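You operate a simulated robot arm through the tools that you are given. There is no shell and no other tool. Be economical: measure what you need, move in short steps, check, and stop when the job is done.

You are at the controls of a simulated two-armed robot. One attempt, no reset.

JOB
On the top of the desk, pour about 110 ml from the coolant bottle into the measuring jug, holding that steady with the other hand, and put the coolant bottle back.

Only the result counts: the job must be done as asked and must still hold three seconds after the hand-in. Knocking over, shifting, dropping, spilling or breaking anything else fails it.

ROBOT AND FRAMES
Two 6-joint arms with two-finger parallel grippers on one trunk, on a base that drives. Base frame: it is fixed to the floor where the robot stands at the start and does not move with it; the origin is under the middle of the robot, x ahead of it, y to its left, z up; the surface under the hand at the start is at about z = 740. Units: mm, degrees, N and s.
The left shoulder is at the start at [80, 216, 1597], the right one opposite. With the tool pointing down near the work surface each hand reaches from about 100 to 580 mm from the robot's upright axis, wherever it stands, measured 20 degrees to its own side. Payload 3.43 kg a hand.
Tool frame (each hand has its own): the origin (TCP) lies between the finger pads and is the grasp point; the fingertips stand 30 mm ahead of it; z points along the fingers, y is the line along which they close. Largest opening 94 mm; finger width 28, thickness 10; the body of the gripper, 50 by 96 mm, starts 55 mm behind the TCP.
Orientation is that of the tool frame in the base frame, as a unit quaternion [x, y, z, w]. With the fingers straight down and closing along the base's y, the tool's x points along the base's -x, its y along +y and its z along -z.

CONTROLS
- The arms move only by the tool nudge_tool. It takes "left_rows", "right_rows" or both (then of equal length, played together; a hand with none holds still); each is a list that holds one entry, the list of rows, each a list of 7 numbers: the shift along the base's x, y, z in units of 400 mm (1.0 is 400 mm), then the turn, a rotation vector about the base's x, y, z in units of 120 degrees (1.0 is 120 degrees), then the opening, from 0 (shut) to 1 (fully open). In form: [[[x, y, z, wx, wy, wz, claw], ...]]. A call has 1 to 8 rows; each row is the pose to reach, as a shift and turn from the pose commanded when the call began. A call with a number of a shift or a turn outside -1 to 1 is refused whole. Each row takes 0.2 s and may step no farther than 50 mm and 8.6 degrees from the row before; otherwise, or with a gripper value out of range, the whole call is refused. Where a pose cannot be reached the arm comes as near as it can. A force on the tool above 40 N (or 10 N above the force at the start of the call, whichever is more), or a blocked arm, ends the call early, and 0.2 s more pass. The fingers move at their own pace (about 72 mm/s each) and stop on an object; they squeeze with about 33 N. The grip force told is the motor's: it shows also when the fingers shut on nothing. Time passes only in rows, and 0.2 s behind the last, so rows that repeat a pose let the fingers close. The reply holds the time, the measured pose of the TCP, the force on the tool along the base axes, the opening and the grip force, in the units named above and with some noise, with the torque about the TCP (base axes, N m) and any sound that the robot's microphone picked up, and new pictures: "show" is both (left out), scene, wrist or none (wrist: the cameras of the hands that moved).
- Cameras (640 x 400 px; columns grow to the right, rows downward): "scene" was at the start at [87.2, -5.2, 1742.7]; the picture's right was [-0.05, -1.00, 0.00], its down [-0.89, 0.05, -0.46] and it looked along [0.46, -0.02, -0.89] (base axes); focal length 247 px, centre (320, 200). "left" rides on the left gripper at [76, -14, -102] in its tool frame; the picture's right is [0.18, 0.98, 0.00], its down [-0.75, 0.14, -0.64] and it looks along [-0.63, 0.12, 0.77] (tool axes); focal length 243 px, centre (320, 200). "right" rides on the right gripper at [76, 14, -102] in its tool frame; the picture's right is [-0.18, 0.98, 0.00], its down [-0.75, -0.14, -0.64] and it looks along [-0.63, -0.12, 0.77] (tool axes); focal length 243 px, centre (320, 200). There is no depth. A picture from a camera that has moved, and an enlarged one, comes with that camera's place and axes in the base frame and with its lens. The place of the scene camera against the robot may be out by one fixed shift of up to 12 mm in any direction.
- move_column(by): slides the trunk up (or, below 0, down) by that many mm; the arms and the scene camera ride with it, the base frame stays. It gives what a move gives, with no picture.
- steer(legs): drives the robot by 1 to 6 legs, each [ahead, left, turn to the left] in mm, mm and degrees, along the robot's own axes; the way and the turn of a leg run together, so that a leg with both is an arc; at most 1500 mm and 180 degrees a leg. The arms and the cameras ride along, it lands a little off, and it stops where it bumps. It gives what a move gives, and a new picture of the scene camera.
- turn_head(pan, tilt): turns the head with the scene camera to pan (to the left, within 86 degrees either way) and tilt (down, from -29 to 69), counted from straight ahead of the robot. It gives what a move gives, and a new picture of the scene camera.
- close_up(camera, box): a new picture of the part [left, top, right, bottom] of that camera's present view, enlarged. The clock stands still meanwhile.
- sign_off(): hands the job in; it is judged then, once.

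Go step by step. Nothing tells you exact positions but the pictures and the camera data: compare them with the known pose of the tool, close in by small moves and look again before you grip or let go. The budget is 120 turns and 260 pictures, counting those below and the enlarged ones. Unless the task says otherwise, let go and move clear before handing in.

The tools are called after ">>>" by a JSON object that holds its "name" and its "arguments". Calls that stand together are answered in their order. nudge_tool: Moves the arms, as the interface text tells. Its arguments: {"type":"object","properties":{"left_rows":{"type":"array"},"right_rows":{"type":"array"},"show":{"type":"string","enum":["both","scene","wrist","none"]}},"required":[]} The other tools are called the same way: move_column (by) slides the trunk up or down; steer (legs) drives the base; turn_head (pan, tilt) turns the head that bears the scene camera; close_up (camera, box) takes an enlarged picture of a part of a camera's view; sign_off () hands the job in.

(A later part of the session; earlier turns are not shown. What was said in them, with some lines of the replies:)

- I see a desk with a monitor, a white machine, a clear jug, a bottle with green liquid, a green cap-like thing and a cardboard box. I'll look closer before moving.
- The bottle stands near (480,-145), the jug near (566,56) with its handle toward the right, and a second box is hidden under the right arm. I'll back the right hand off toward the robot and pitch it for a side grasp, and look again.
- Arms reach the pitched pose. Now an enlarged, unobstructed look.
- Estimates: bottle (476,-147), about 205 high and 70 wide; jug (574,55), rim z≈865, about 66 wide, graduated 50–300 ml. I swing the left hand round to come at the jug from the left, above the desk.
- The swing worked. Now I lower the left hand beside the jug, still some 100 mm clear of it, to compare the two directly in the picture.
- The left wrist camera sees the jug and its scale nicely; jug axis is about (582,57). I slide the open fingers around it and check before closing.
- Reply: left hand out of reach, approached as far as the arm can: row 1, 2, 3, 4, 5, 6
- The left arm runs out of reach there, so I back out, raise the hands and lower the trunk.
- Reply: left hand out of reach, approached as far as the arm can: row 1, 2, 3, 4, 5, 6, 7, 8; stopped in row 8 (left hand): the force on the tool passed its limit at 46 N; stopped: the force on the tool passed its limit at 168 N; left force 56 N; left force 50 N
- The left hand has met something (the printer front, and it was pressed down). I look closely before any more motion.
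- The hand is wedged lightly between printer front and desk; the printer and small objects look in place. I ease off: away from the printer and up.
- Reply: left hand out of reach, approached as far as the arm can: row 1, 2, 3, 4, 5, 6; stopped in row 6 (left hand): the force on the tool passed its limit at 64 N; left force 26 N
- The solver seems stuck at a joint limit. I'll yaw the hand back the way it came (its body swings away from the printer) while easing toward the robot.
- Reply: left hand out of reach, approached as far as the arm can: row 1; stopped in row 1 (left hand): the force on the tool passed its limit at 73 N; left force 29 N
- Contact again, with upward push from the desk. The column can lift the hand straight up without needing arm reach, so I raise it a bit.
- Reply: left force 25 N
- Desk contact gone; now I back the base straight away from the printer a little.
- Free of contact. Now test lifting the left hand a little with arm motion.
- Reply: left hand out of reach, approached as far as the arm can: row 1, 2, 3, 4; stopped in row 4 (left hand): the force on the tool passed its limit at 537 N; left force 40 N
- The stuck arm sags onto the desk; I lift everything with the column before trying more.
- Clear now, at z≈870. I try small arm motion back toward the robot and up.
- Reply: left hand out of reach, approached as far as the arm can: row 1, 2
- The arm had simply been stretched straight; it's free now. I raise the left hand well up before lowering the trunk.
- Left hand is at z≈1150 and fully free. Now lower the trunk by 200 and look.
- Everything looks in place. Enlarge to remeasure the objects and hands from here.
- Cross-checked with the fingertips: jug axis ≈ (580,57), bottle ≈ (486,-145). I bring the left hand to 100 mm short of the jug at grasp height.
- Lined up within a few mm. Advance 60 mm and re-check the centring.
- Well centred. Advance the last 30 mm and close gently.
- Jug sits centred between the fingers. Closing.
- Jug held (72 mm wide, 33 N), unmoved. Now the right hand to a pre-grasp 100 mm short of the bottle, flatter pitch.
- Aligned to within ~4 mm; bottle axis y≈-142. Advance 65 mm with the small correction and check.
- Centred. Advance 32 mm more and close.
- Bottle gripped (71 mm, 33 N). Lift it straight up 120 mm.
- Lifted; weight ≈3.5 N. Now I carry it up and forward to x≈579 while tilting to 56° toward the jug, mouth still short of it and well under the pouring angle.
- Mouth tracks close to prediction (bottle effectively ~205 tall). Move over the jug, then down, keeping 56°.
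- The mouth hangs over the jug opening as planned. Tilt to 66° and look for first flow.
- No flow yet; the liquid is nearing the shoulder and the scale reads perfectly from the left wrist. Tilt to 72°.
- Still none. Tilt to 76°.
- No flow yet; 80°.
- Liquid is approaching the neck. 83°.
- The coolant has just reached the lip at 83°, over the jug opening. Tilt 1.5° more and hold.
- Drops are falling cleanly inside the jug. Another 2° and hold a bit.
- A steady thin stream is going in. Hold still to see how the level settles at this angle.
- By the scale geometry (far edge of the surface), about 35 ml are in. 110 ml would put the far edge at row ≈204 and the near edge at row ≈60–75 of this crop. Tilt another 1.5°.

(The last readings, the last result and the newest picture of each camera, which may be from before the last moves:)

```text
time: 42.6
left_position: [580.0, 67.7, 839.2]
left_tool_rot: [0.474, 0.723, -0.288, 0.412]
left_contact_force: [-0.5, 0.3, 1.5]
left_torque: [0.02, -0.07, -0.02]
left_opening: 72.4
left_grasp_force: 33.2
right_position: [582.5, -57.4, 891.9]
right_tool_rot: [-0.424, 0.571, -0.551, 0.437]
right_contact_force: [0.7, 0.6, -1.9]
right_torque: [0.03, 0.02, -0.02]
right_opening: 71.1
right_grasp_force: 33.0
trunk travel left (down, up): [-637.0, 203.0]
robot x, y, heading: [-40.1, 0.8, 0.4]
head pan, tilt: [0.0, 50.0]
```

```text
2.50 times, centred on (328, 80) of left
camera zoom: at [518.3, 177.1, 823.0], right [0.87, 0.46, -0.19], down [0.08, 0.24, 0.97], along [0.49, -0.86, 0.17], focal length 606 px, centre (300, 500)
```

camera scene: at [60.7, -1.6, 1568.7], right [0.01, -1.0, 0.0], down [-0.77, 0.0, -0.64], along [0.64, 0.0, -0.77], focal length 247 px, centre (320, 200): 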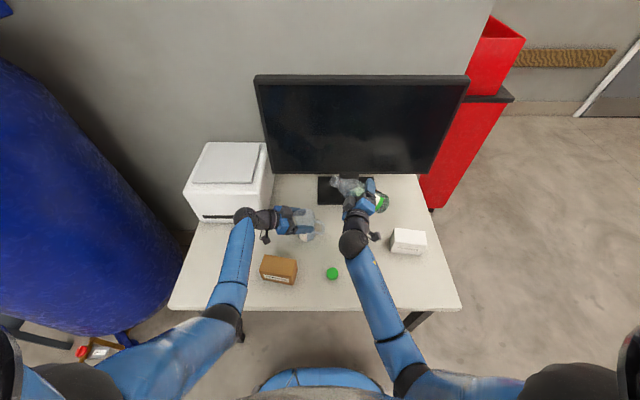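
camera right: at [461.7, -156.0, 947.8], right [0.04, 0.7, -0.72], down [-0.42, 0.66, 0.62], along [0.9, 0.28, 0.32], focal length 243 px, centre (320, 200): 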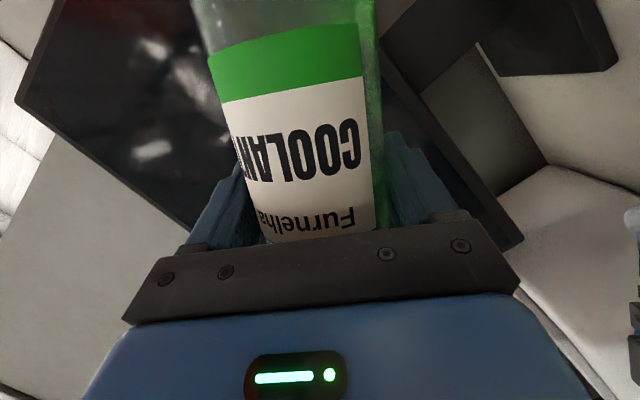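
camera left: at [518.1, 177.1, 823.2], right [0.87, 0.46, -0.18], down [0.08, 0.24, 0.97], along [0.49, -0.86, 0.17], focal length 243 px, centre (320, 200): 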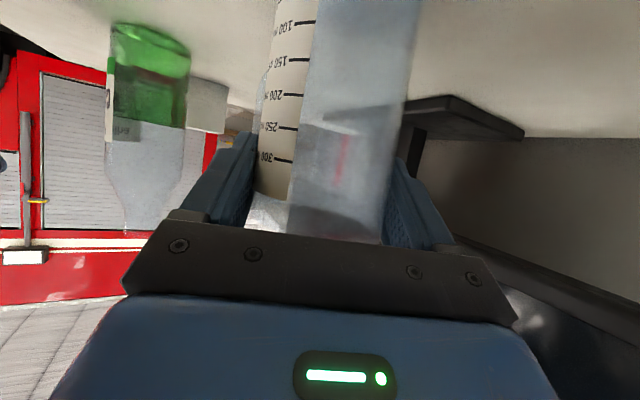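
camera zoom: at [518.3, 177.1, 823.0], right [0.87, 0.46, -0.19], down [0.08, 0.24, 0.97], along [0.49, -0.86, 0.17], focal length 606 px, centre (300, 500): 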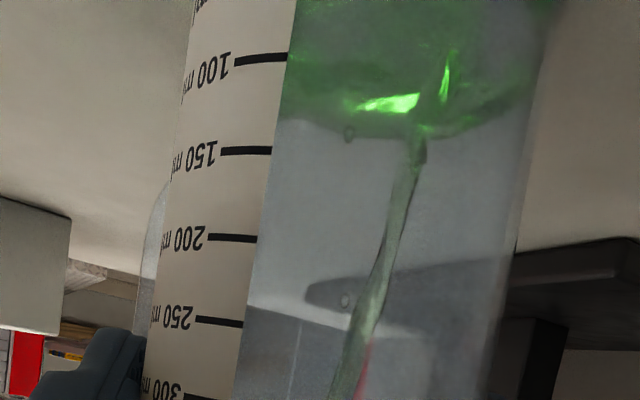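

About 50 ml and a firmer stream. Hold at this angle for 0.6 s.

>>> {"name": "nudge_tool", "arguments": {"right_rows": [[[0, 0, 0, 0, 0, 0, 0.4], [0, 0, 0, 0, 0, 0, 0.4]]], "show": "none"}}

>>> {"name": "close_up", "arguments": {"camera": "left", "box": [200, 0, 456, 160]}}

```text
time: 43.2
left_position: [580.2, 67.4, 838.4]
left_tool_rot: [0.473, 0.723, -0.288, 0.412]
left_contact_force: [0.0, 0.2, 0.7]
left_torque: [0.05, -0.06, -0.04]
left_opening: 72.4
left_grasp_force: 33.1
right_position: [582.1, -56.6, 892.5]
right_tool_rot: [-0.424, 0.572, -0.55, 0.436]
right_contact_force: [0.2, 0.0, -2.1]
right_torque: [0.02, -0.01, 0.0]
right_opening: 71.1
right_grasp_force: 32.0
trunk travel left (down, up): [-637.0, 203.0]
robot x, y, heading: [-43.0, 1.2, 0.3]
head pan, tilt: [0.0, 50.0]
```

```text
2.50 times, centred on (328, 80) of left
camera zoom: at [518.3, 177.1, 823.0], right [0.87, 0.46, -0.19], down [0.08, 0.24, 0.97], along [0.49, -0.86, 0.17], focal length 606 px, centre (300, 500)
```

zoom: 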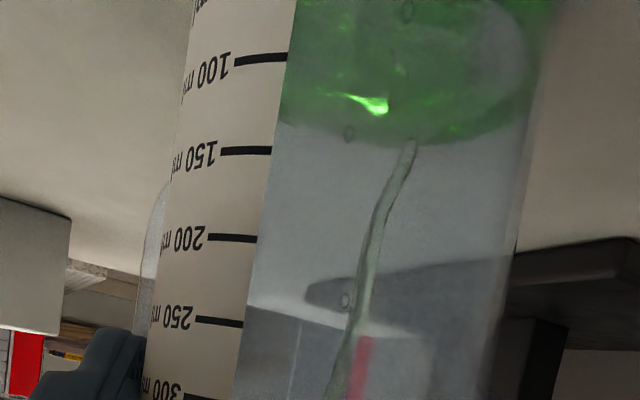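

About 57 ml, flow tapering. Another 1° and hold.

>>> {"name": "nudge_tool", "arguments": {"right_rows": [[[0, 0, 0, -0.0083, 0, 0, 0.4], [0, 0, 0, -0.0083, 0, 0, 0.4], [0, 0, 0, -0.0083, 0, 0, 0.4], [0, 0, 0, -0.0083, 0, 0, 0.4]]], "show": "none"}}

>>> {"name": "close_up", "arguments": {"camera": "left", "box": [200, 0, 456, 160]}}

```text
time: 44.2
left_position: [580.3, 66.8, 838.2]
left_tool_rot: [0.474, 0.723, -0.288, 0.412]
left_contact_force: [0.2, 0.5, 1.0]
left_torque: [0.01, -0.05, 0.0]
left_opening: 72.2
left_grasp_force: 33.6
right_position: [582.1, -56.1, 893.3]
right_tool_rot: [-0.428, 0.567, -0.555, 0.433]
right_contact_force: [0.2, 0.6, -2.1]
right_torque: [0.03, -0.05, -0.01]
right_opening: 71.1
right_grasp_force: 33.0
trunk travel left (down, up): [-637.0, 203.0]
robot x, y, heading: [-37.9, -2.6, 0.2]
head pan, tilt: [0.0, 50.0]
```

```text
2.50 times, centred on (328, 80) of left
camera zoom: at [518.3, 177.1, 823.0], right [0.87, 0.46, -0.19], down [0.08, 0.24, 0.97], along [0.49, -0.86, 0.17], focal length 606 px, centre (300, 500)
```

zoom: 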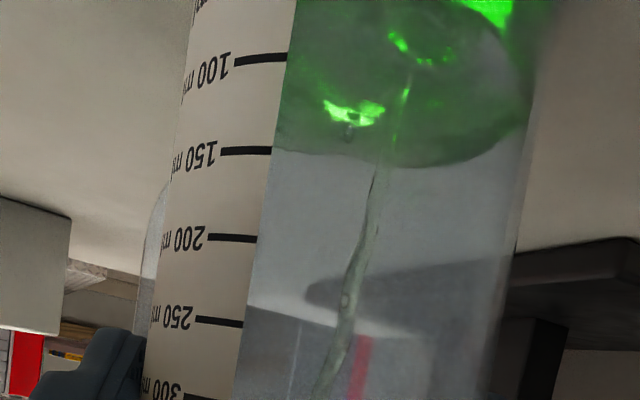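

About 75 ml. Another 1° and hold.

>>> {"name": "nudge_tool", "arguments": {"right_rows": [[[0, 0, 0, -0.0083, 0, 0, 0.4], [0, 0, 0, -0.0083, 0, 0, 0.4], [0, 0, 0, -0.0083, 0, 0, 0.4]]], "show": "none"}}

>>> {"name": "close_up", "arguments": {"camera": "left", "box": [200, 0, 456, 160]}}

```text
time: 45.0
left_position: [580.1, 67.5, 836.3]
left_tool_rot: [0.473, 0.723, -0.288, 0.413]
left_contact_force: [-0.1, -0.2, 0.7]
left_torque: [0.02, -0.04, -0.03]
left_opening: 72.4
left_grasp_force: 33.2
right_position: [583.4, -57.2, 892.9]
right_tool_rot: [-0.431, 0.562, -0.56, 0.429]
right_contact_force: [-0.4, -0.3, -2.8]
right_torque: [0.05, 0.0, 0.0]
right_opening: 71.2
right_grasp_force: 33.7
trunk travel left (down, up): [-637.0, 203.0]
robot x, y, heading: [-37.4, 1.0, 0.3]
head pan, tilt: [0.0, 50.0]
```

```text
2.50 times, centred on (328, 80) of left
camera zoom: at [518.3, 177.1, 823.0], right [0.87, 0.46, -0.19], down [0.08, 0.24, 0.97], along [0.49, -0.86, 0.17], focal length 606 px, centre (300, 500)
```

zoom: 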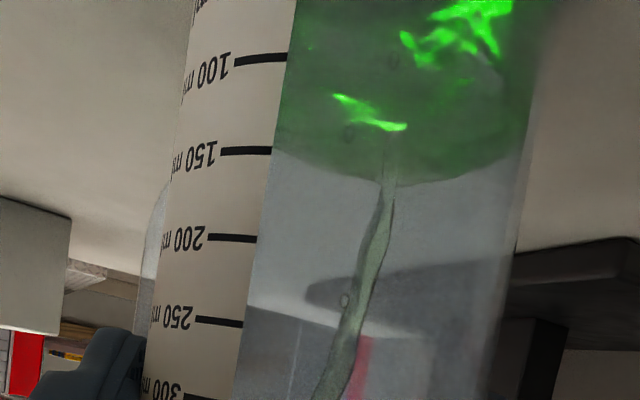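

About 90 ml. Hold 0.4 s and check.

>>> {"name": "nudge_tool", "arguments": {"right_rows": [[[0, 0, 0, 0, 0, 0, 0.4]]], "show": "none"}}

>>> {"name": "close_up", "arguments": {"camera": "left", "box": [200, 0, 456, 160]}}

```text
time: 45.4
left_position: [580.0, 68.1, 837.7]
left_tool_rot: [0.474, 0.723, -0.288, 0.412]
left_contact_force: [-0.1, -0.6, 0.8]
left_torque: [-0.01, -0.04, 0.02]
left_opening: 72.3
left_grasp_force: 32.2
right_position: [582.2, -57.7, 892.1]
right_tool_rot: [-0.432, 0.561, -0.56, 0.429]
right_contact_force: [-0.7, 0.0, -2.6]
right_torque: [-0.02, 0.01, 0.02]
right_opening: 71.1
right_grasp_force: 32.7
trunk travel left (down, up): [-637.0, 203.0]
robot x, y, heading: [-42.7, -1.8, 0.3]
head pan, tilt: [0.0, 50.0]
```

```text
2.50 times, centred on (328, 80) of left
camera zoom: at [518.3, 177.1, 823.0], right [0.87, 0.46, -0.19], down [0.08, 0.24, 0.97], along [0.49, -0.86, 0.17], focal length 606 px, centre (300, 500)
```

zoom: 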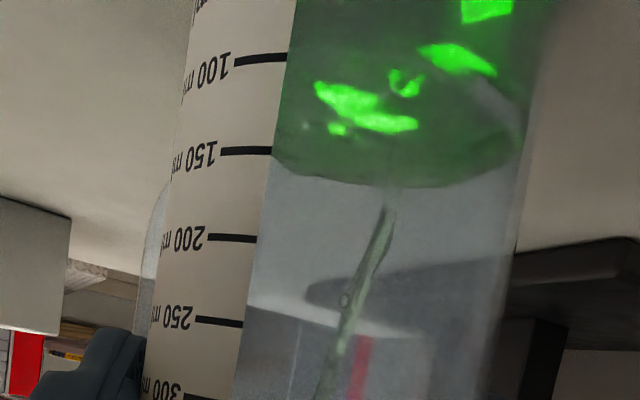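

About 95 ml. Hold 0.4 s more, then tilt back to stop and let it settle for a clean reading.

>>> {"name": "nudge_tool", "arguments": {"right_rows": [[[0, 0, 0, 0, 0, 0, 0.4], [0, 0, 0, 0, 0, 0, 0.4], [0, 0, 0, 0.06, 0, 0, 0.4], [0, 0, 0, 0.12, 0, 0, 0.4], [0, 0, 0, 0.18, 0, 0, 0.4], [0, 0, 0, 0.18, 0, 0, 0.4], [0, 0, 0, 0.18, 0, 0, 0.4], [0, 0, 0, 0.18, 0, 0, 0.4]]], "show": "none"}}

>>> {"name": "close_up", "arguments": {"camera": "left", "box": [200, 0, 456, 160]}}

>>> {"name": "close_up", "arguments": {"camera": "scene", "box": [270, 180, 382, 250]}}

```text
time: 47.2
left_position: [581.0, 67.0, 837.8]
left_tool_rot: [0.473, 0.724, -0.288, 0.412]
left_contact_force: [-0.5, -0.6, 0.2]
left_torque: [0.03, -0.05, -0.04]
left_opening: 72.6
left_grasp_force: 32.8
right_position: [581.9, -56.3, 891.3]
right_tool_rot: [-0.343, 0.657, -0.445, 0.502]
right_contact_force: [-0.3, -0.3, -2.2]
right_torque: [0.06, -0.01, 0.01]
right_opening: 70.7
right_grasp_force: 33.0
trunk travel left (down, up): [-637.0, 203.0]
robot x, y, heading: [-38.6, -1.5, 0.3]
head pan, tilt: [0.0, 50.0]
```

```text
2.50 times, centred on (328, 80) of left
camera zoom: at [518.3, 177.1, 823.0], right [0.87, 0.46, -0.19], down [0.08, 0.24, 0.97], along [0.49, -0.86, 0.17], focal length 606 px, centre (300, 500)
```

zoom: 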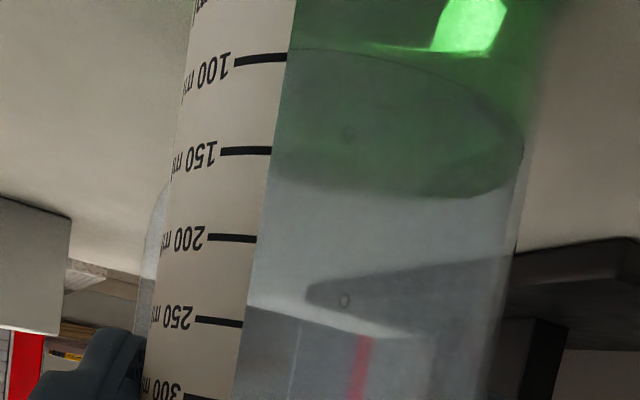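

```text
5.71 times, centred on (326, 215) of scene
camera zoom: at [60.9, -1.4, 1568.7], right [0.01, -1.0, 0.0], down [-0.77, 0.0, -0.64], along [0.64, 0.0, -0.77], focal length 1413 px, centre (286, 114)
```

zoom: 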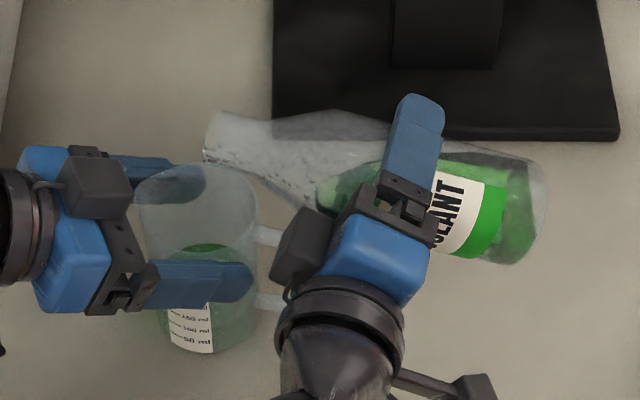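

It settled to a clean surface; it reads slightly under 100 ml. I zoom in to read it exactly.

>>> {"name": "close_up", "arguments": {"camera": "left", "box": [272, 0, 352, 50]}}

>>> {"name": "close_up", "arguments": {"camera": "scene", "box": [288, 205, 328, 245]}}

```text
8.00 times, centred on (312, 25) of left
camera zoom: at [518.3, 177.1, 823.0], right [0.87, 0.46, -0.19], down [0.08, 0.24, 0.97], along [0.49, -0.86, 0.17], focal length 1941 px, centre (384, 1600)
```

zoom: 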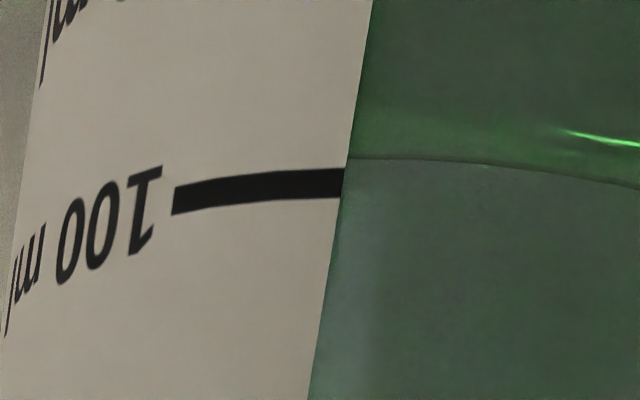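

```text
10.00 times, centred on (308, 225) of scene
camera zoom: at [60.9, -1.4, 1568.7], right [0.01, -1.0, 0.0], down [-0.77, 0.0, -0.64], along [0.64, 0.0, -0.77], focal length 2472 px, centre (440, -50)
```

zoom: 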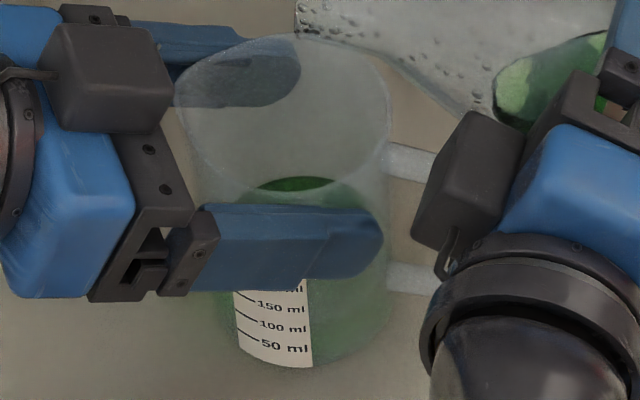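

The scale reads about 94–96 ml, so roughly 15 ml more is wanted. I tip back to 90° for a short pulse and return.

>>> {"name": "nudge_tool", "arguments": {"right_rows": [[[0, 0, 0, -0.06, 0, 0, 0.4], [0, 0, 0, -0.12, 0, 0, 0.4], [0, 0, 0, -0.165, 0, 0, 0.4], [0, 0, 0, -0.182, 0, 0, 0.4], [0, 0, 0, -0.182, 0, 0, 0.4], [0, 0, 0, -0.182, 0, 0, 0.4], [0, 0, 0, -0.125, 0, 0, 0.4], [0, 0, 0, -0.07, 0, 0, 0.4]]], "show": "none"}}

>>> {"name": "nudge_tool", "arguments": {"right_rows": [[[0, 0, 0, 0.04, 0, 0, 0.4], [0, 0, 0, 0.07, 0, 0, 0.4], [0, 0, 0, 0.07, 0, 0, 0.4], [0, 0, 0, 0.07, 0, 0, 0.4], [0, 0, 0, 0.07, 0, 0, 0.4], [0, 0, 0, 0.07, 0, 0, 0.4]]], "show": "none"}}

>>> {"name": "close_up", "arguments": {"camera": "left", "box": [272, 0, 352, 50]}}

>>> {"name": "close_up", "arguments": {"camera": "left", "box": [200, 0, 456, 160]}}

```text
time: 49.0
left_position: [579.6, 67.0, 837.5]
left_tool_rot: [0.473, 0.723, -0.288, 0.413]
left_contact_force: [0.5, -0.9, 0.0]
left_torque: [0.07, -0.06, 0.01]
left_opening: 72.6
left_grasp_force: 32.8
right_position: [581.8, -55.7, 892.2]
right_tool_rot: [-0.379, 0.622, -0.492, 0.476]
right_contact_force: [-0.1, 0.1, -2.7]
right_torque: [0.07, 0.0, 0.02]
right_opening: 70.7
right_grasp_force: 32.9
trunk travel left (down, up): [-637.0, 203.0]
robot x, y, heading: [-38.7, -3.1, 0.2]
head pan, tilt: [0.0, 50.0]
```

```text
time: 50.4
left_position: [579.3, 66.1, 837.3]
left_tool_rot: [0.474, 0.722, -0.289, 0.413]
left_contact_force: [0.0, 0.4, 0.9]
left_torque: [0.07, -0.03, 0.0]
left_opening: 72.4
left_grasp_force: 32.7
right_position: [581.7, -56.5, 892.7]
right_tool_rot: [-0.344, 0.657, -0.445, 0.502]
right_contact_force: [-0.3, 0.8, -2.3]
right_torque: [0.08, 0.01, -0.02]
right_opening: 70.9
right_grasp_force: 32.5
trunk travel left (down, up): [-637.0, 203.0]
robot x, y, heading: [-35.4, 2.1, 0.1]
head pan, tilt: [0.0, 50.0]
```

```text
8.00 times, centred on (312, 25) of left
camera zoom: at [518.3, 177.1, 823.0], right [0.87, 0.46, -0.19], down [0.08, 0.24, 0.97], along [0.49, -0.86, 0.17], focal length 1941 px, centre (384, 1600)
```

zoom: 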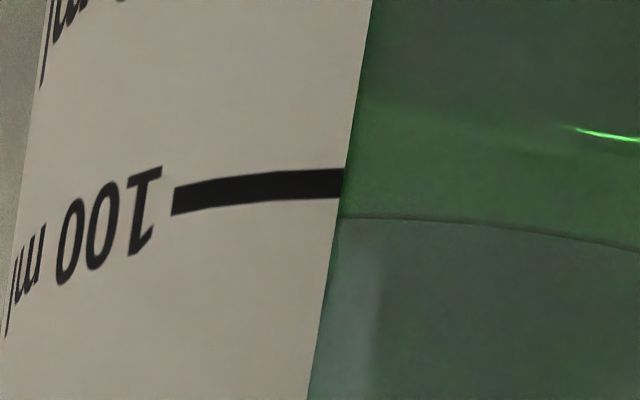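

```text
2.50 times, centred on (328, 80) of left
camera zoom: at [518.3, 177.1, 823.0], right [0.87, 0.46, -0.19], down [0.08, 0.24, 0.97], along [0.49, -0.86, 0.17], focal length 606 px, centre (300, 500)
```

zoom: 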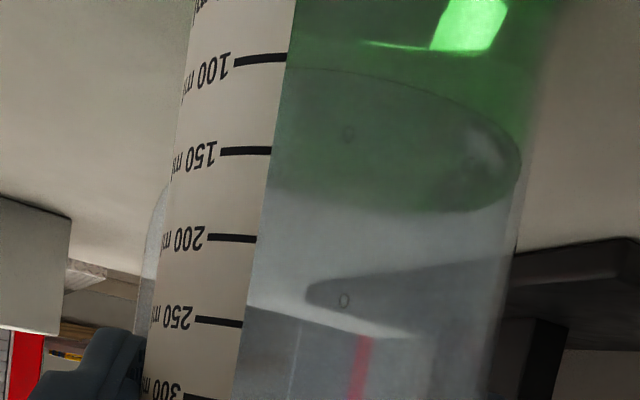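

That pulse added ~10 ml; it reads about 103–106 ml. One slightly shorter pulse for ~5 ml more.

>>> {"name": "nudge_tool", "arguments": {"right_rows": [[[0, 0, 0, -0.06, 0, 0, 0.4], [0, 0, 0, -0.12, 0, 0, 0.4], [0, 0, 0, -0.165, 0, 0, 0.4], [0, 0, 0, -0.182, 0, 0, 0.4], [0, 0, 0, -0.182, 0, 0, 0.4], [0, 0, 0, -0.125, 0, 0, 0.4], [0, 0, 0, -0.06, 0, 0, 0.4], [0, 0, 0, 0, 0, 0, 0.4]]], "show": "none"}}

>>> {"name": "nudge_tool", "arguments": {"right_rows": [[[0, 0, 0, 0.03, 0, 0, 0.4], [0, 0, 0, 0.03, 0, 0, 0.4], [0, 0, 0, 0.03, 0, 0, 0.4], [0, 0, 0, 0.03, 0, 0, 0.4], [0, 0, 0, 0.03, 0, 0, 0.4]]], "show": "none"}}

>>> {"name": "close_up", "arguments": {"camera": "left", "box": [272, 0, 352, 50]}}

>>> {"name": "close_up", "arguments": {"camera": "scene", "box": [270, 180, 382, 250]}}

```text
time: 52.2
left_position: [579.9, 66.2, 838.4]
left_tool_rot: [0.473, 0.722, -0.289, 0.413]
left_contact_force: [0.3, -0.9, -0.2]
left_torque: [0.04, -0.03, -0.04]
left_opening: 72.5
left_grasp_force: 33.0
right_position: [581.6, -58.2, 892.7]
right_tool_rot: [-0.343, 0.658, -0.444, 0.502]
right_contact_force: [0.4, -0.2, -1.9]
right_torque: [0.08, -0.01, 0.0]
right_opening: 71.0
right_grasp_force: 32.7
trunk travel left (down, up): [-637.0, 203.0]
robot x, y, heading: [-38.7, -2.3, 0.1]
head pan, tilt: [0.0, 50.0]
```

```text
time: 53.4
left_position: [581.1, 66.5, 837.4]
left_tool_rot: [0.473, 0.723, -0.288, 0.413]
left_contact_force: [-1.1, -0.6, 0.4]
left_torque: [-0.02, -0.07, -0.03]
left_opening: 72.5
left_grasp_force: 32.9
right_position: [581.0, -57.3, 892.1]
right_tool_rot: [-0.328, 0.671, -0.424, 0.513]
right_contact_force: [0.2, 0.3, -1.1]
right_torque: [0.09, 0.02, 0.0]
right_opening: 70.6
right_grasp_force: 33.0
trunk travel left (down, up): [-637.0, 203.0]
robot x, y, heading: [-37.1, -3.1, 0.4]
head pan, tilt: [0.0, 50.0]
```

```text
8.00 times, centred on (312, 25) of left
camera zoom: at [518.3, 177.1, 823.0], right [0.87, 0.46, -0.19], down [0.08, 0.24, 0.97], along [0.49, -0.86, 0.17], focal length 1941 px, centre (384, 1600)
```

zoom: 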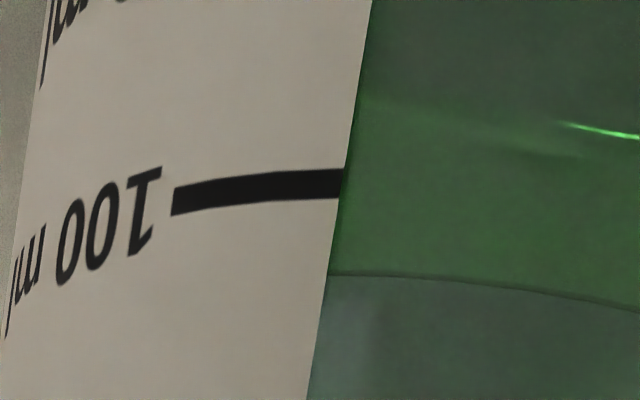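

```text
5.71 times, centred on (326, 215) of scene
camera zoom: at [60.9, -1.3, 1568.7], right [0.01, -1.0, 0.0], down [-0.77, 0.0, -0.64], along [0.64, 0.0, -0.77], focal length 1413 px, centre (286, 114)
```

zoom: 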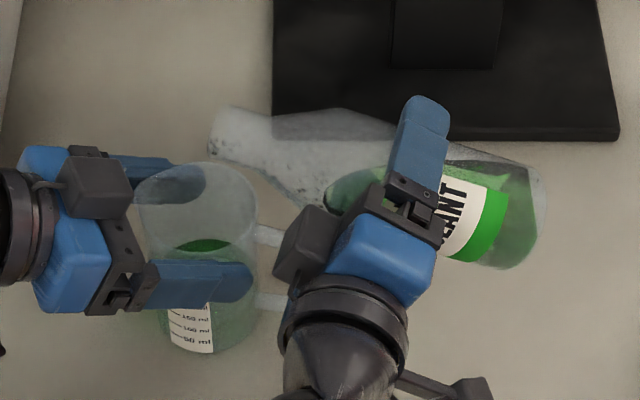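

Reading is ≈112 ml — on target. Now bring the bottle up, upright it while still over the jug first, and carry it back above its spot.

>>> {"name": "nudge_tool", "arguments": {"right_rows": [[[0, 0, 0.08, 0.0667, 0, 0, 0.4], [0, 0, 0.16, 0.1333, 0, 0, 0.4], [0, 0, 0.23, 0.2, 0, 0, 0.4], [0, -0.06, 0.23, 0.2667, 0, 0, 0.4], [0, -0.12, 0.23, 0.3333, 0, 0, 0.4], [-0.06, -0.16, 0.23, 0.4, 0, 0, 0.4], [-0.14, -0.19, 0.23, 0.4667, 0, 0, 0.4], [-0.22, -0.2125, 0.23, 0.5333, 0, 0, 0.4]]], "show": "none"}}

>>> {"name": "nudge_tool", "arguments": {"right_rows": [[[-0.0275, 0, -0.04, 0.0067, 0, 0, 0.4], [-0.0275, 0, -0.0775, 0.0067, 0, 0, 0.4], [-0.0275, 0, -0.0775, 0.0067, 0, 0, 0.4]]]}}

>>> {"name": "close_up", "arguments": {"camera": "scene", "box": [256, 190, 416, 290]}}

```text
time: 55.2
left_position: [578.1, 66.8, 837.6]
left_tool_rot: [0.473, 0.723, -0.288, 0.413]
left_contact_force: [-0.6, 0.6, -0.6]
left_torque: [0.02, 0.0, -0.02]
left_opening: 72.5
left_grasp_force: 32.9
right_position: [493.0, -141.9, 984.2]
right_tool_rot: [-0.005, 0.793, -0.003, 0.609]
right_contact_force: [0.2, -0.3, -2.8]
right_torque: [0.01, 0.04, -0.01]
right_opening: 71.0
right_grasp_force: 33.4
trunk travel left (down, up): [-637.0, 203.0]
robot x, y, heading: [-41.2, 0.2, 0.3]
head pan, tilt: [0.0, 50.0]
```

```text
time: 56.0
left_position: [579.7, 67.6, 837.7]
left_tool_rot: [0.474, 0.723, -0.288, 0.413]
left_contact_force: [0.0, -1.5, 0.1]
left_torque: [0.0, 0.02, -0.02]
left_opening: 72.5
left_grasp_force: 33.0
right_position: [483.2, -141.7, 951.8]
right_tool_rot: [-0.001, 0.793, 0.001, 0.609]
right_contact_force: [0.2, 0.5, -2.1]
right_torque: [0.03, -0.04, -0.01]
right_opening: 70.6
right_grasp_force: 33.0
trunk travel left (down, up): [-637.0, 203.0]
robot x, y, heading: [-42.9, 0.5, 0.3]
head pan, tilt: [0.0, 50.0]
camera scene: at [60.9, -1.3, 1568.7], right [0.01, -1.0, 0.0], down [-0.77, 0.0, -0.64], along [0.64, 0.0, -0.77], focal length 247 px, centre (320, 200)
camera right: at [365.5, -127.2, 905.0], right [0.04, 0.98, 0.18], down [-0.42, -0.14, 0.89], along [0.9, -0.11, 0.41], focal length 243 px, centre (320, 200)
```

scene: 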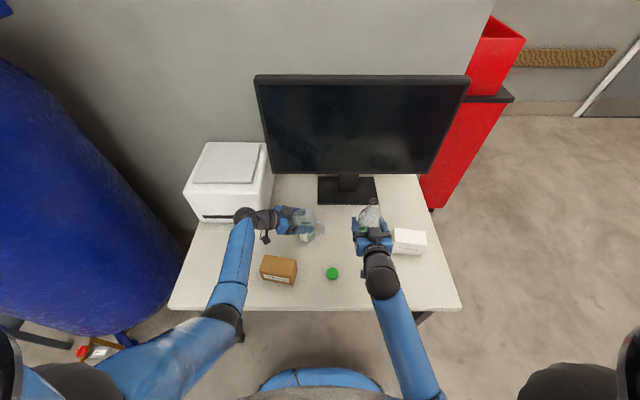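
right: 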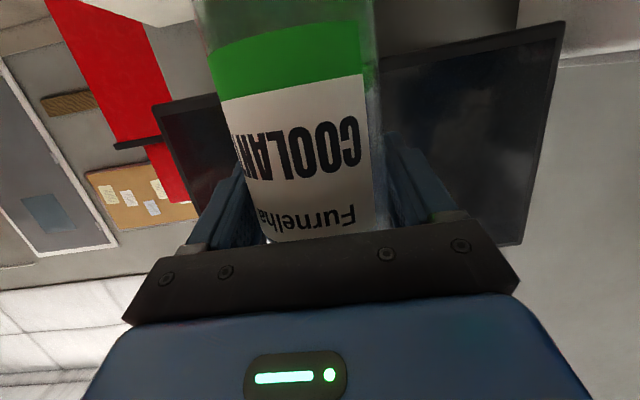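

```text
4.00 times, centred on (336, 240) of scene
camera zoom: at [60.9, -1.3, 1568.7], right [0.01, -1.0, 0.0], down [-0.77, 0.0, -0.64], along [0.64, 0.0, -0.77], focal length 989 px, centre (256, 40)
```

zoom: 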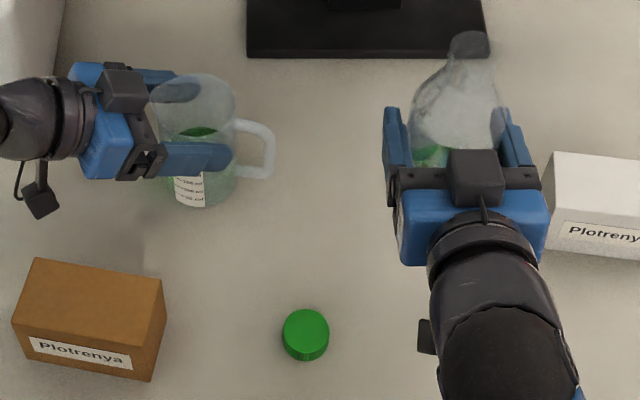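

Upright, no slip, no spill. Lower the bottle onto its original spot.

>>> {"name": "nudge_tool", "arguments": {"right_rows": [[[0, 0, -0.06, 0, 0, 0, 0.4], [0, 0, -0.13, 0, 0, 0, 0.4], [0, 0, -0.2, 0, 0, 0, 0.4], [0, 0, -0.25, 0, 0, 0, 0.4], [0, 0, -0.28, 0, 0, 0, 0.4], [0, 0, -0.295, 0, 0, 0, 0.4], [0, 0, -0.3, 0, 0, 0, 0.4], [0, 0, -0.3, 0, 0, 0, 0.4]]], "show": "none"}}

>>> {"name": "close_up", "arguments": {"camera": "scene", "box": [310, 210, 438, 290]}}

```text
time: 57.8
left_position: [579.9, 67.6, 838.1]
left_tool_rot: [0.474, 0.722, -0.289, 0.413]
left_contact_force: [-0.1, 0.6, 0.6]
left_torque: [0.0, 0.02, 0.01]
left_opening: 72.8
left_grasp_force: 32.8
right_position: [482.9, -141.9, 833.0]
right_tool_rot: [-0.002, 0.793, 0.001, 0.609]
right_contact_force: [0.4, -1.3, 6.2]
right_torque: [-0.34, 0.16, 0.08]
right_opening: 70.9
right_grasp_force: 33.2
trunk travel left (down, up): [-637.0, 203.0]
robot x, y, heading: [-39.1, -0.9, 0.3]
head pan, tilt: [0.0, 50.0]
```

```text
5.00 times, centred on (374, 250) of scene
camera zoom: at [60.2, -1.3, 1568.8], right [0.01, -1.0, 0.0], down [-0.77, 0.0, -0.64], along [0.64, 0.0, -0.77], focal length 1236 px, centre (50, -50)
```

zoom: 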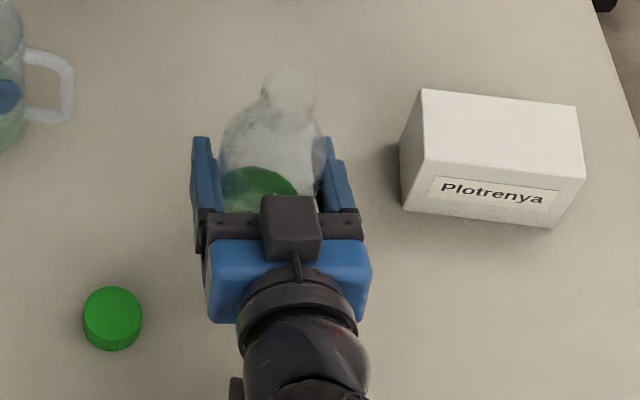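

It stands on the desk (desk reaction felt). Open the fingers.

>>> {"name": "nudge_tool", "arguments": {"right_rows": [[[0, 0, 0.001, 0, 0, 0, 0.8], [0, 0, 0.001, 0, 0, 0, 1], [0, 0, 0.001, 0, 0, 0, 1], [0, 0, 0.001, 0, 0, 0, 1]]], "show": "wrist"}}

>>> {"name": "close_up", "arguments": {"camera": "scene", "box": [310, 210, 438, 290]}}

```text
time: 58.8
left_position: [580.5, 68.4, 838.4]
left_tool_rot: [0.473, 0.723, -0.288, 0.413]
left_contact_force: [0.5, 0.2, -0.1]
left_torque: [0.04, -0.04, 0.01]
left_opening: 72.5
left_grasp_force: 33.2
right_position: [483.4, -141.3, 832.8]
right_tool_rot: [-0.002, 0.794, 0.002, 0.608]
right_contact_force: [0.8, 0.4, 0.3]
right_torque: [0.02, 0.01, -0.02]
right_opening: 93.8
right_grasp_force: 0.1
trunk travel left (down, up): [-637.0, 203.0]
robot x, y, heading: [-39.6, 0.2, -0.1]
head pan, tilt: [0.0, 50.0]
camera right: at [364.6, -127.4, 786.1], right [0.04, 0.98, 0.18], down [-0.42, -0.14, 0.89], along [0.9, -0.11, 0.41], focal length 243 px, centre (320, 200)
```

right: 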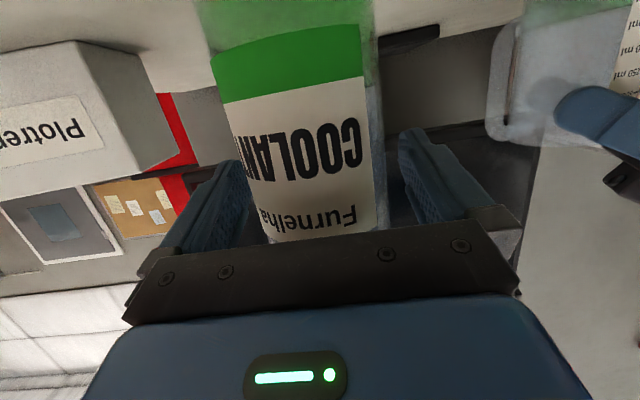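

```text
5.00 times, centred on (374, 250) of scene
camera zoom: at [60.9, -1.2, 1568.7], right [0.01, -1.0, 0.0], down [-0.77, 0.0, -0.64], along [0.64, 0.0, -0.77], focal length 1236 px, centre (50, -50)
```

zoom: 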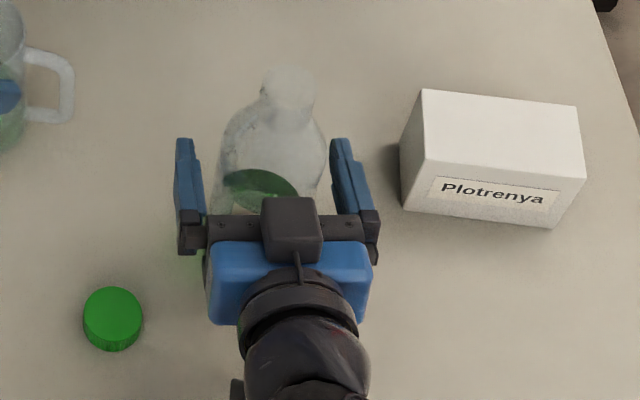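

Bottle stands by itself. Back the right hand straight out, and open the left fingers on the jug.

>>> {"name": "nudge_tool", "arguments": {"right_rows": [[[-0.04, 0, 0, 0, 0, 0, 1], [-0.09, 0, 0, 0, 0, 0, 1], [-0.15, 0, 0, 0, 0, 0, 1], [-0.22, 0, 0, 0, 0, 0, 1], [-0.28, 0, 0.02, 0, 0, 0, 1], [-0.32, 0, 0.05, 0, 0, 0, 1]]], "left_rows": [[[0, 0, 0, 0, 0, 0, 0.8], [0, 0, 0, 0, 0, 0, 0.9], [0, 0, 0, 0, 0, 0, 1], [0, 0, 0, 0, 0, 0, 1], [0, 0, 0, 0, 0, 0, 1], [0, 0, 0, 0, 0, 0, 1]]]}}

```text
time: 60.2
left_position: [579.2, 65.6, 838.0]
left_tool_rot: [0.474, 0.722, -0.289, 0.413]
left_contact_force: [0.5, -0.2, 0.0]
left_torque: [0.01, -0.02, 0.0]
left_opening: 94.0
left_grasp_force: 0.0
right_position: [354.8, -142.9, 854.3]
right_tool_rot: [-0.001, 0.794, 0.001, 0.608]
right_contact_force: [-0.1, 0.0, 0.2]
right_torque: [-0.02, -0.03, 0.04]
right_opening: 94.0
right_grasp_force: 0.0
trunk travel left (down, up): [-637.0, 203.0]
robot x, y, heading: [-39.7, 2.1, 0.1]
head pan, tilt: [0.0, 50.0]
camera scene: at [60.2, -1.6, 1568.7], right [0.01, -1.0, 0.0], down [-0.77, 0.0, -0.64], along [0.64, 0.0, -0.77], focal length 247 px, centre (320, 200)
camera right: at [236.9, -127.7, 806.8], right [0.04, 0.98, 0.18], down [-0.43, -0.14, 0.89], along [0.9, -0.11, 0.41], focal length 243 px, centre (320, 200)
camera left: at [517.9, 177.0, 823.2], right [0.87, 0.46, -0.18], down [0.08, 0.24, 0.97], along [0.49, -0.86, 0.17], focal length 243 px, centre (320, 200)
```

scene: 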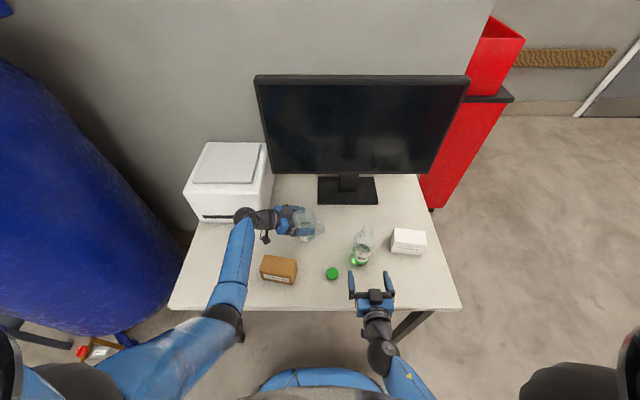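
right: 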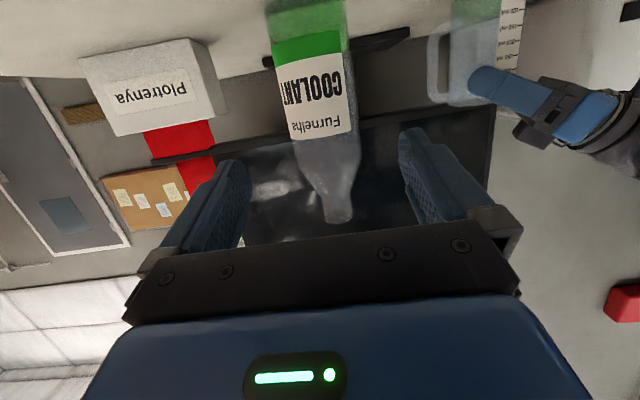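
left: 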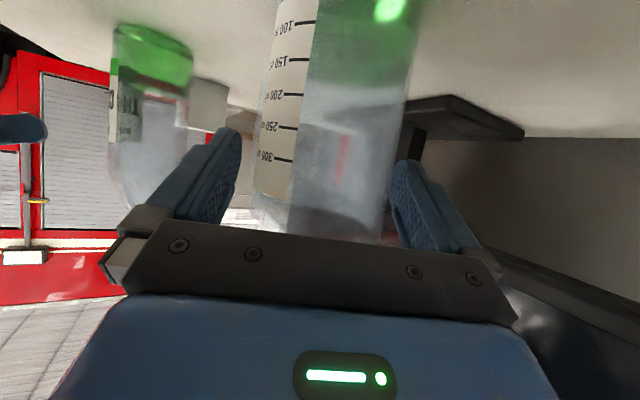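

Both released cleanly. Back the left hand out along its own line.

>>> {"name": "nudge_tool", "arguments": {"left_rows": [[[-0.016, 0.039, 0, 0, 0, 0, 1], [-0.035, 0.08, 0, 0, 0, 0, 1], [-0.06, 0.14, 0, 0, 0, 0, 1], [-0.09, 0.2, 0, 0, 0, 0, 1], [-0.11, 0.23, 0.03, 0, 0, 0, 1], [-0.13, 0.24, 0.08, 0, 0, 0, 1], [-0.15, 0.24, 0.14, 0, 0, 0, 1]]]}}

>>> {"name": "close_up", "arguments": {"camera": "scene", "box": [170, 130, 330, 230]}}

>>> {"name": "close_up", "arguments": {"camera": "scene", "box": [256, 190, 448, 310]}}

```text
time: 61.8
left_position: [519.6, 164.4, 895.4]
left_tool_rot: [0.473, 0.723, -0.288, 0.413]
left_contact_force: [0.2, 0.6, 0.9]
left_torque: [0.0, 0.02, 0.01]
left_opening: 93.7
left_grasp_force: 0.1
right_position: [355.2, -142.2, 853.6]
right_tool_rot: [-0.002, 0.794, 0.002, 0.608]
right_contact_force: [0.0, -0.3, -0.2]
right_torque: [0.02, -0.02, 0.01]
right_opening: 94.0
right_grasp_force: 0.0
trunk travel left (down, up): [-637.0, 203.0]
robot x, y, heading: [-41.1, -1.1, 0.5]
head pan, tilt: [0.0, 50.0]
camera scene: at [59.9, -1.3, 1568.7], right [0.01, -1.0, 0.0], down [-0.77, 0.0, -0.64], along [0.64, 0.0, -0.77], focal length 247 px, centre (320, 200)
camera left: at [458.5, 274.0, 880.3], right [0.87, 0.46, -0.19], down [0.08, 0.24, 0.97], along [0.49, -0.85, 0.17], focal length 243 px, centre (320, 200)
```

scene: 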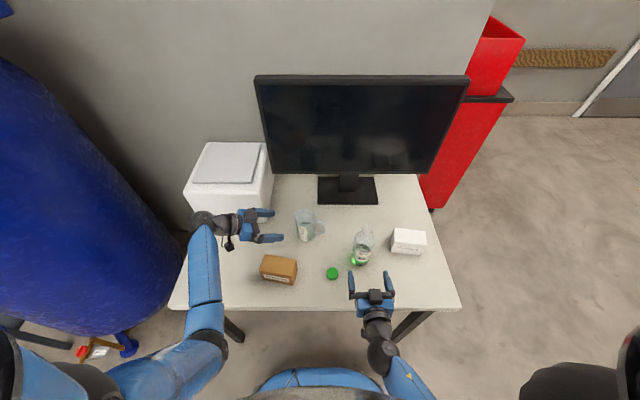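
left: 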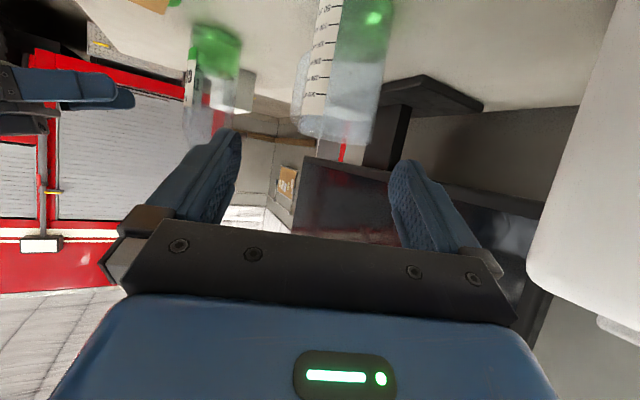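

```text
4.00 times, centred on (250, 180) of scene
camera zoom: at [59.9, -1.3, 1568.7], right [0.01, -1.0, 0.0], down [-0.77, 0.0, -0.64], along [0.64, 0.0, -0.77], focal length 989 px, centre (600, 280)
```

zoom: 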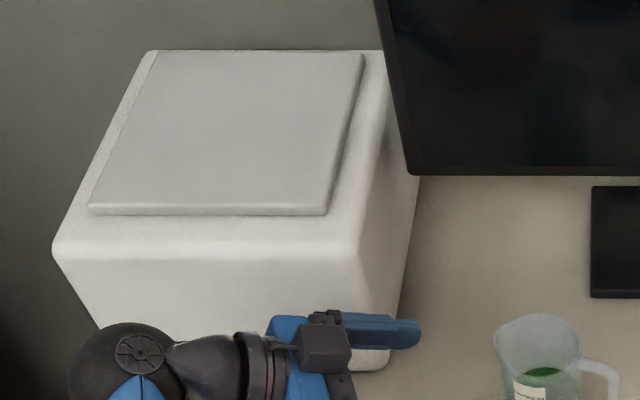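

```text
3.33 times, centred on (352, 250) of scene
camera zoom: at [59.9, -1.3, 1568.7], right [0.01, -1.0, 0.0], down [-0.77, 0.0, -0.64], along [0.64, 0.0, -0.77], focal length 824 px, centre (213, 33)
```

zoom: 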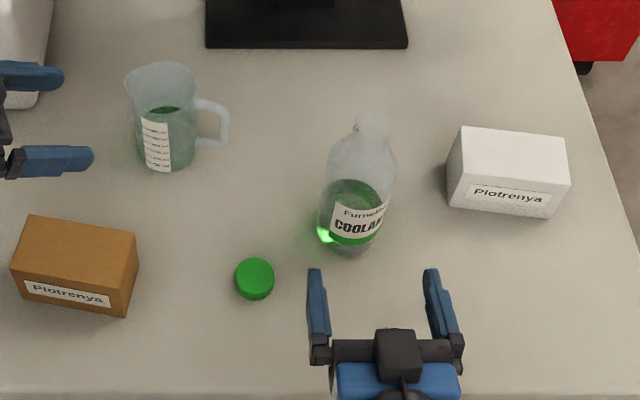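

All objects stand in place, no spill. One last zoom on the jug level.

>>> {"name": "close_up", "arguments": {"camera": "left", "box": [280, 0, 420, 88]}}

>>> {"name": "close_up", "arguments": {"camera": "scene", "box": [290, 202, 330, 246]}}

```text
4.55 times, centred on (350, 44) of left
camera zoom: at [458.5, 274.0, 880.3], right [0.87, 0.46, -0.19], down [0.08, 0.24, 0.97], along [0.49, -0.85, 0.17], focal length 1103 px, centre (184, 909)
```

zoom: 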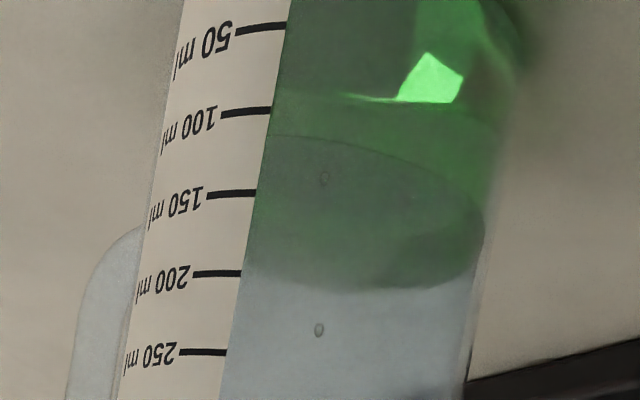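

```text
9.09 times, centred on (310, 224) of scene
camera zoom: at [59.9, -1.3, 1568.7], right [0.01, -1.0, 0.0], down [-0.77, 0.0, -0.64], along [0.64, 0.0, -0.77], focal length 2247 px, centre (411, -18)
```

zoom: 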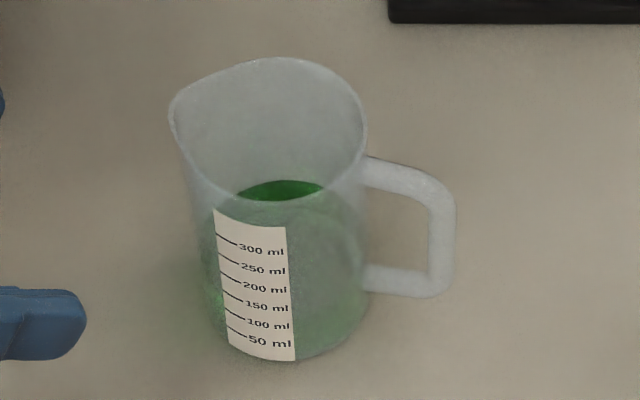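

The level reads about 112 ml, the bottle is back on its spot, both hands are clear and nothing is spilt, so I hand in.

>>> {"name": "sign_off", "arguments": {}}

```text
The job is handed in.
```

I poured about 112 ml of coolant into the measuring jug while the left hand held it steady, put the bottle back on its spot, and moved both hands clear with no spills. I read the volume from the jug's own scale, so it may be a few ml off.

On the first try at the jug, the left arm ran out of reach. It pushed against the front of the white printer-like machine and then pressed hard onto the desk, with a peak reading of 537 N. From the pictures, the machine and everything else on the desk still look to be where they were.
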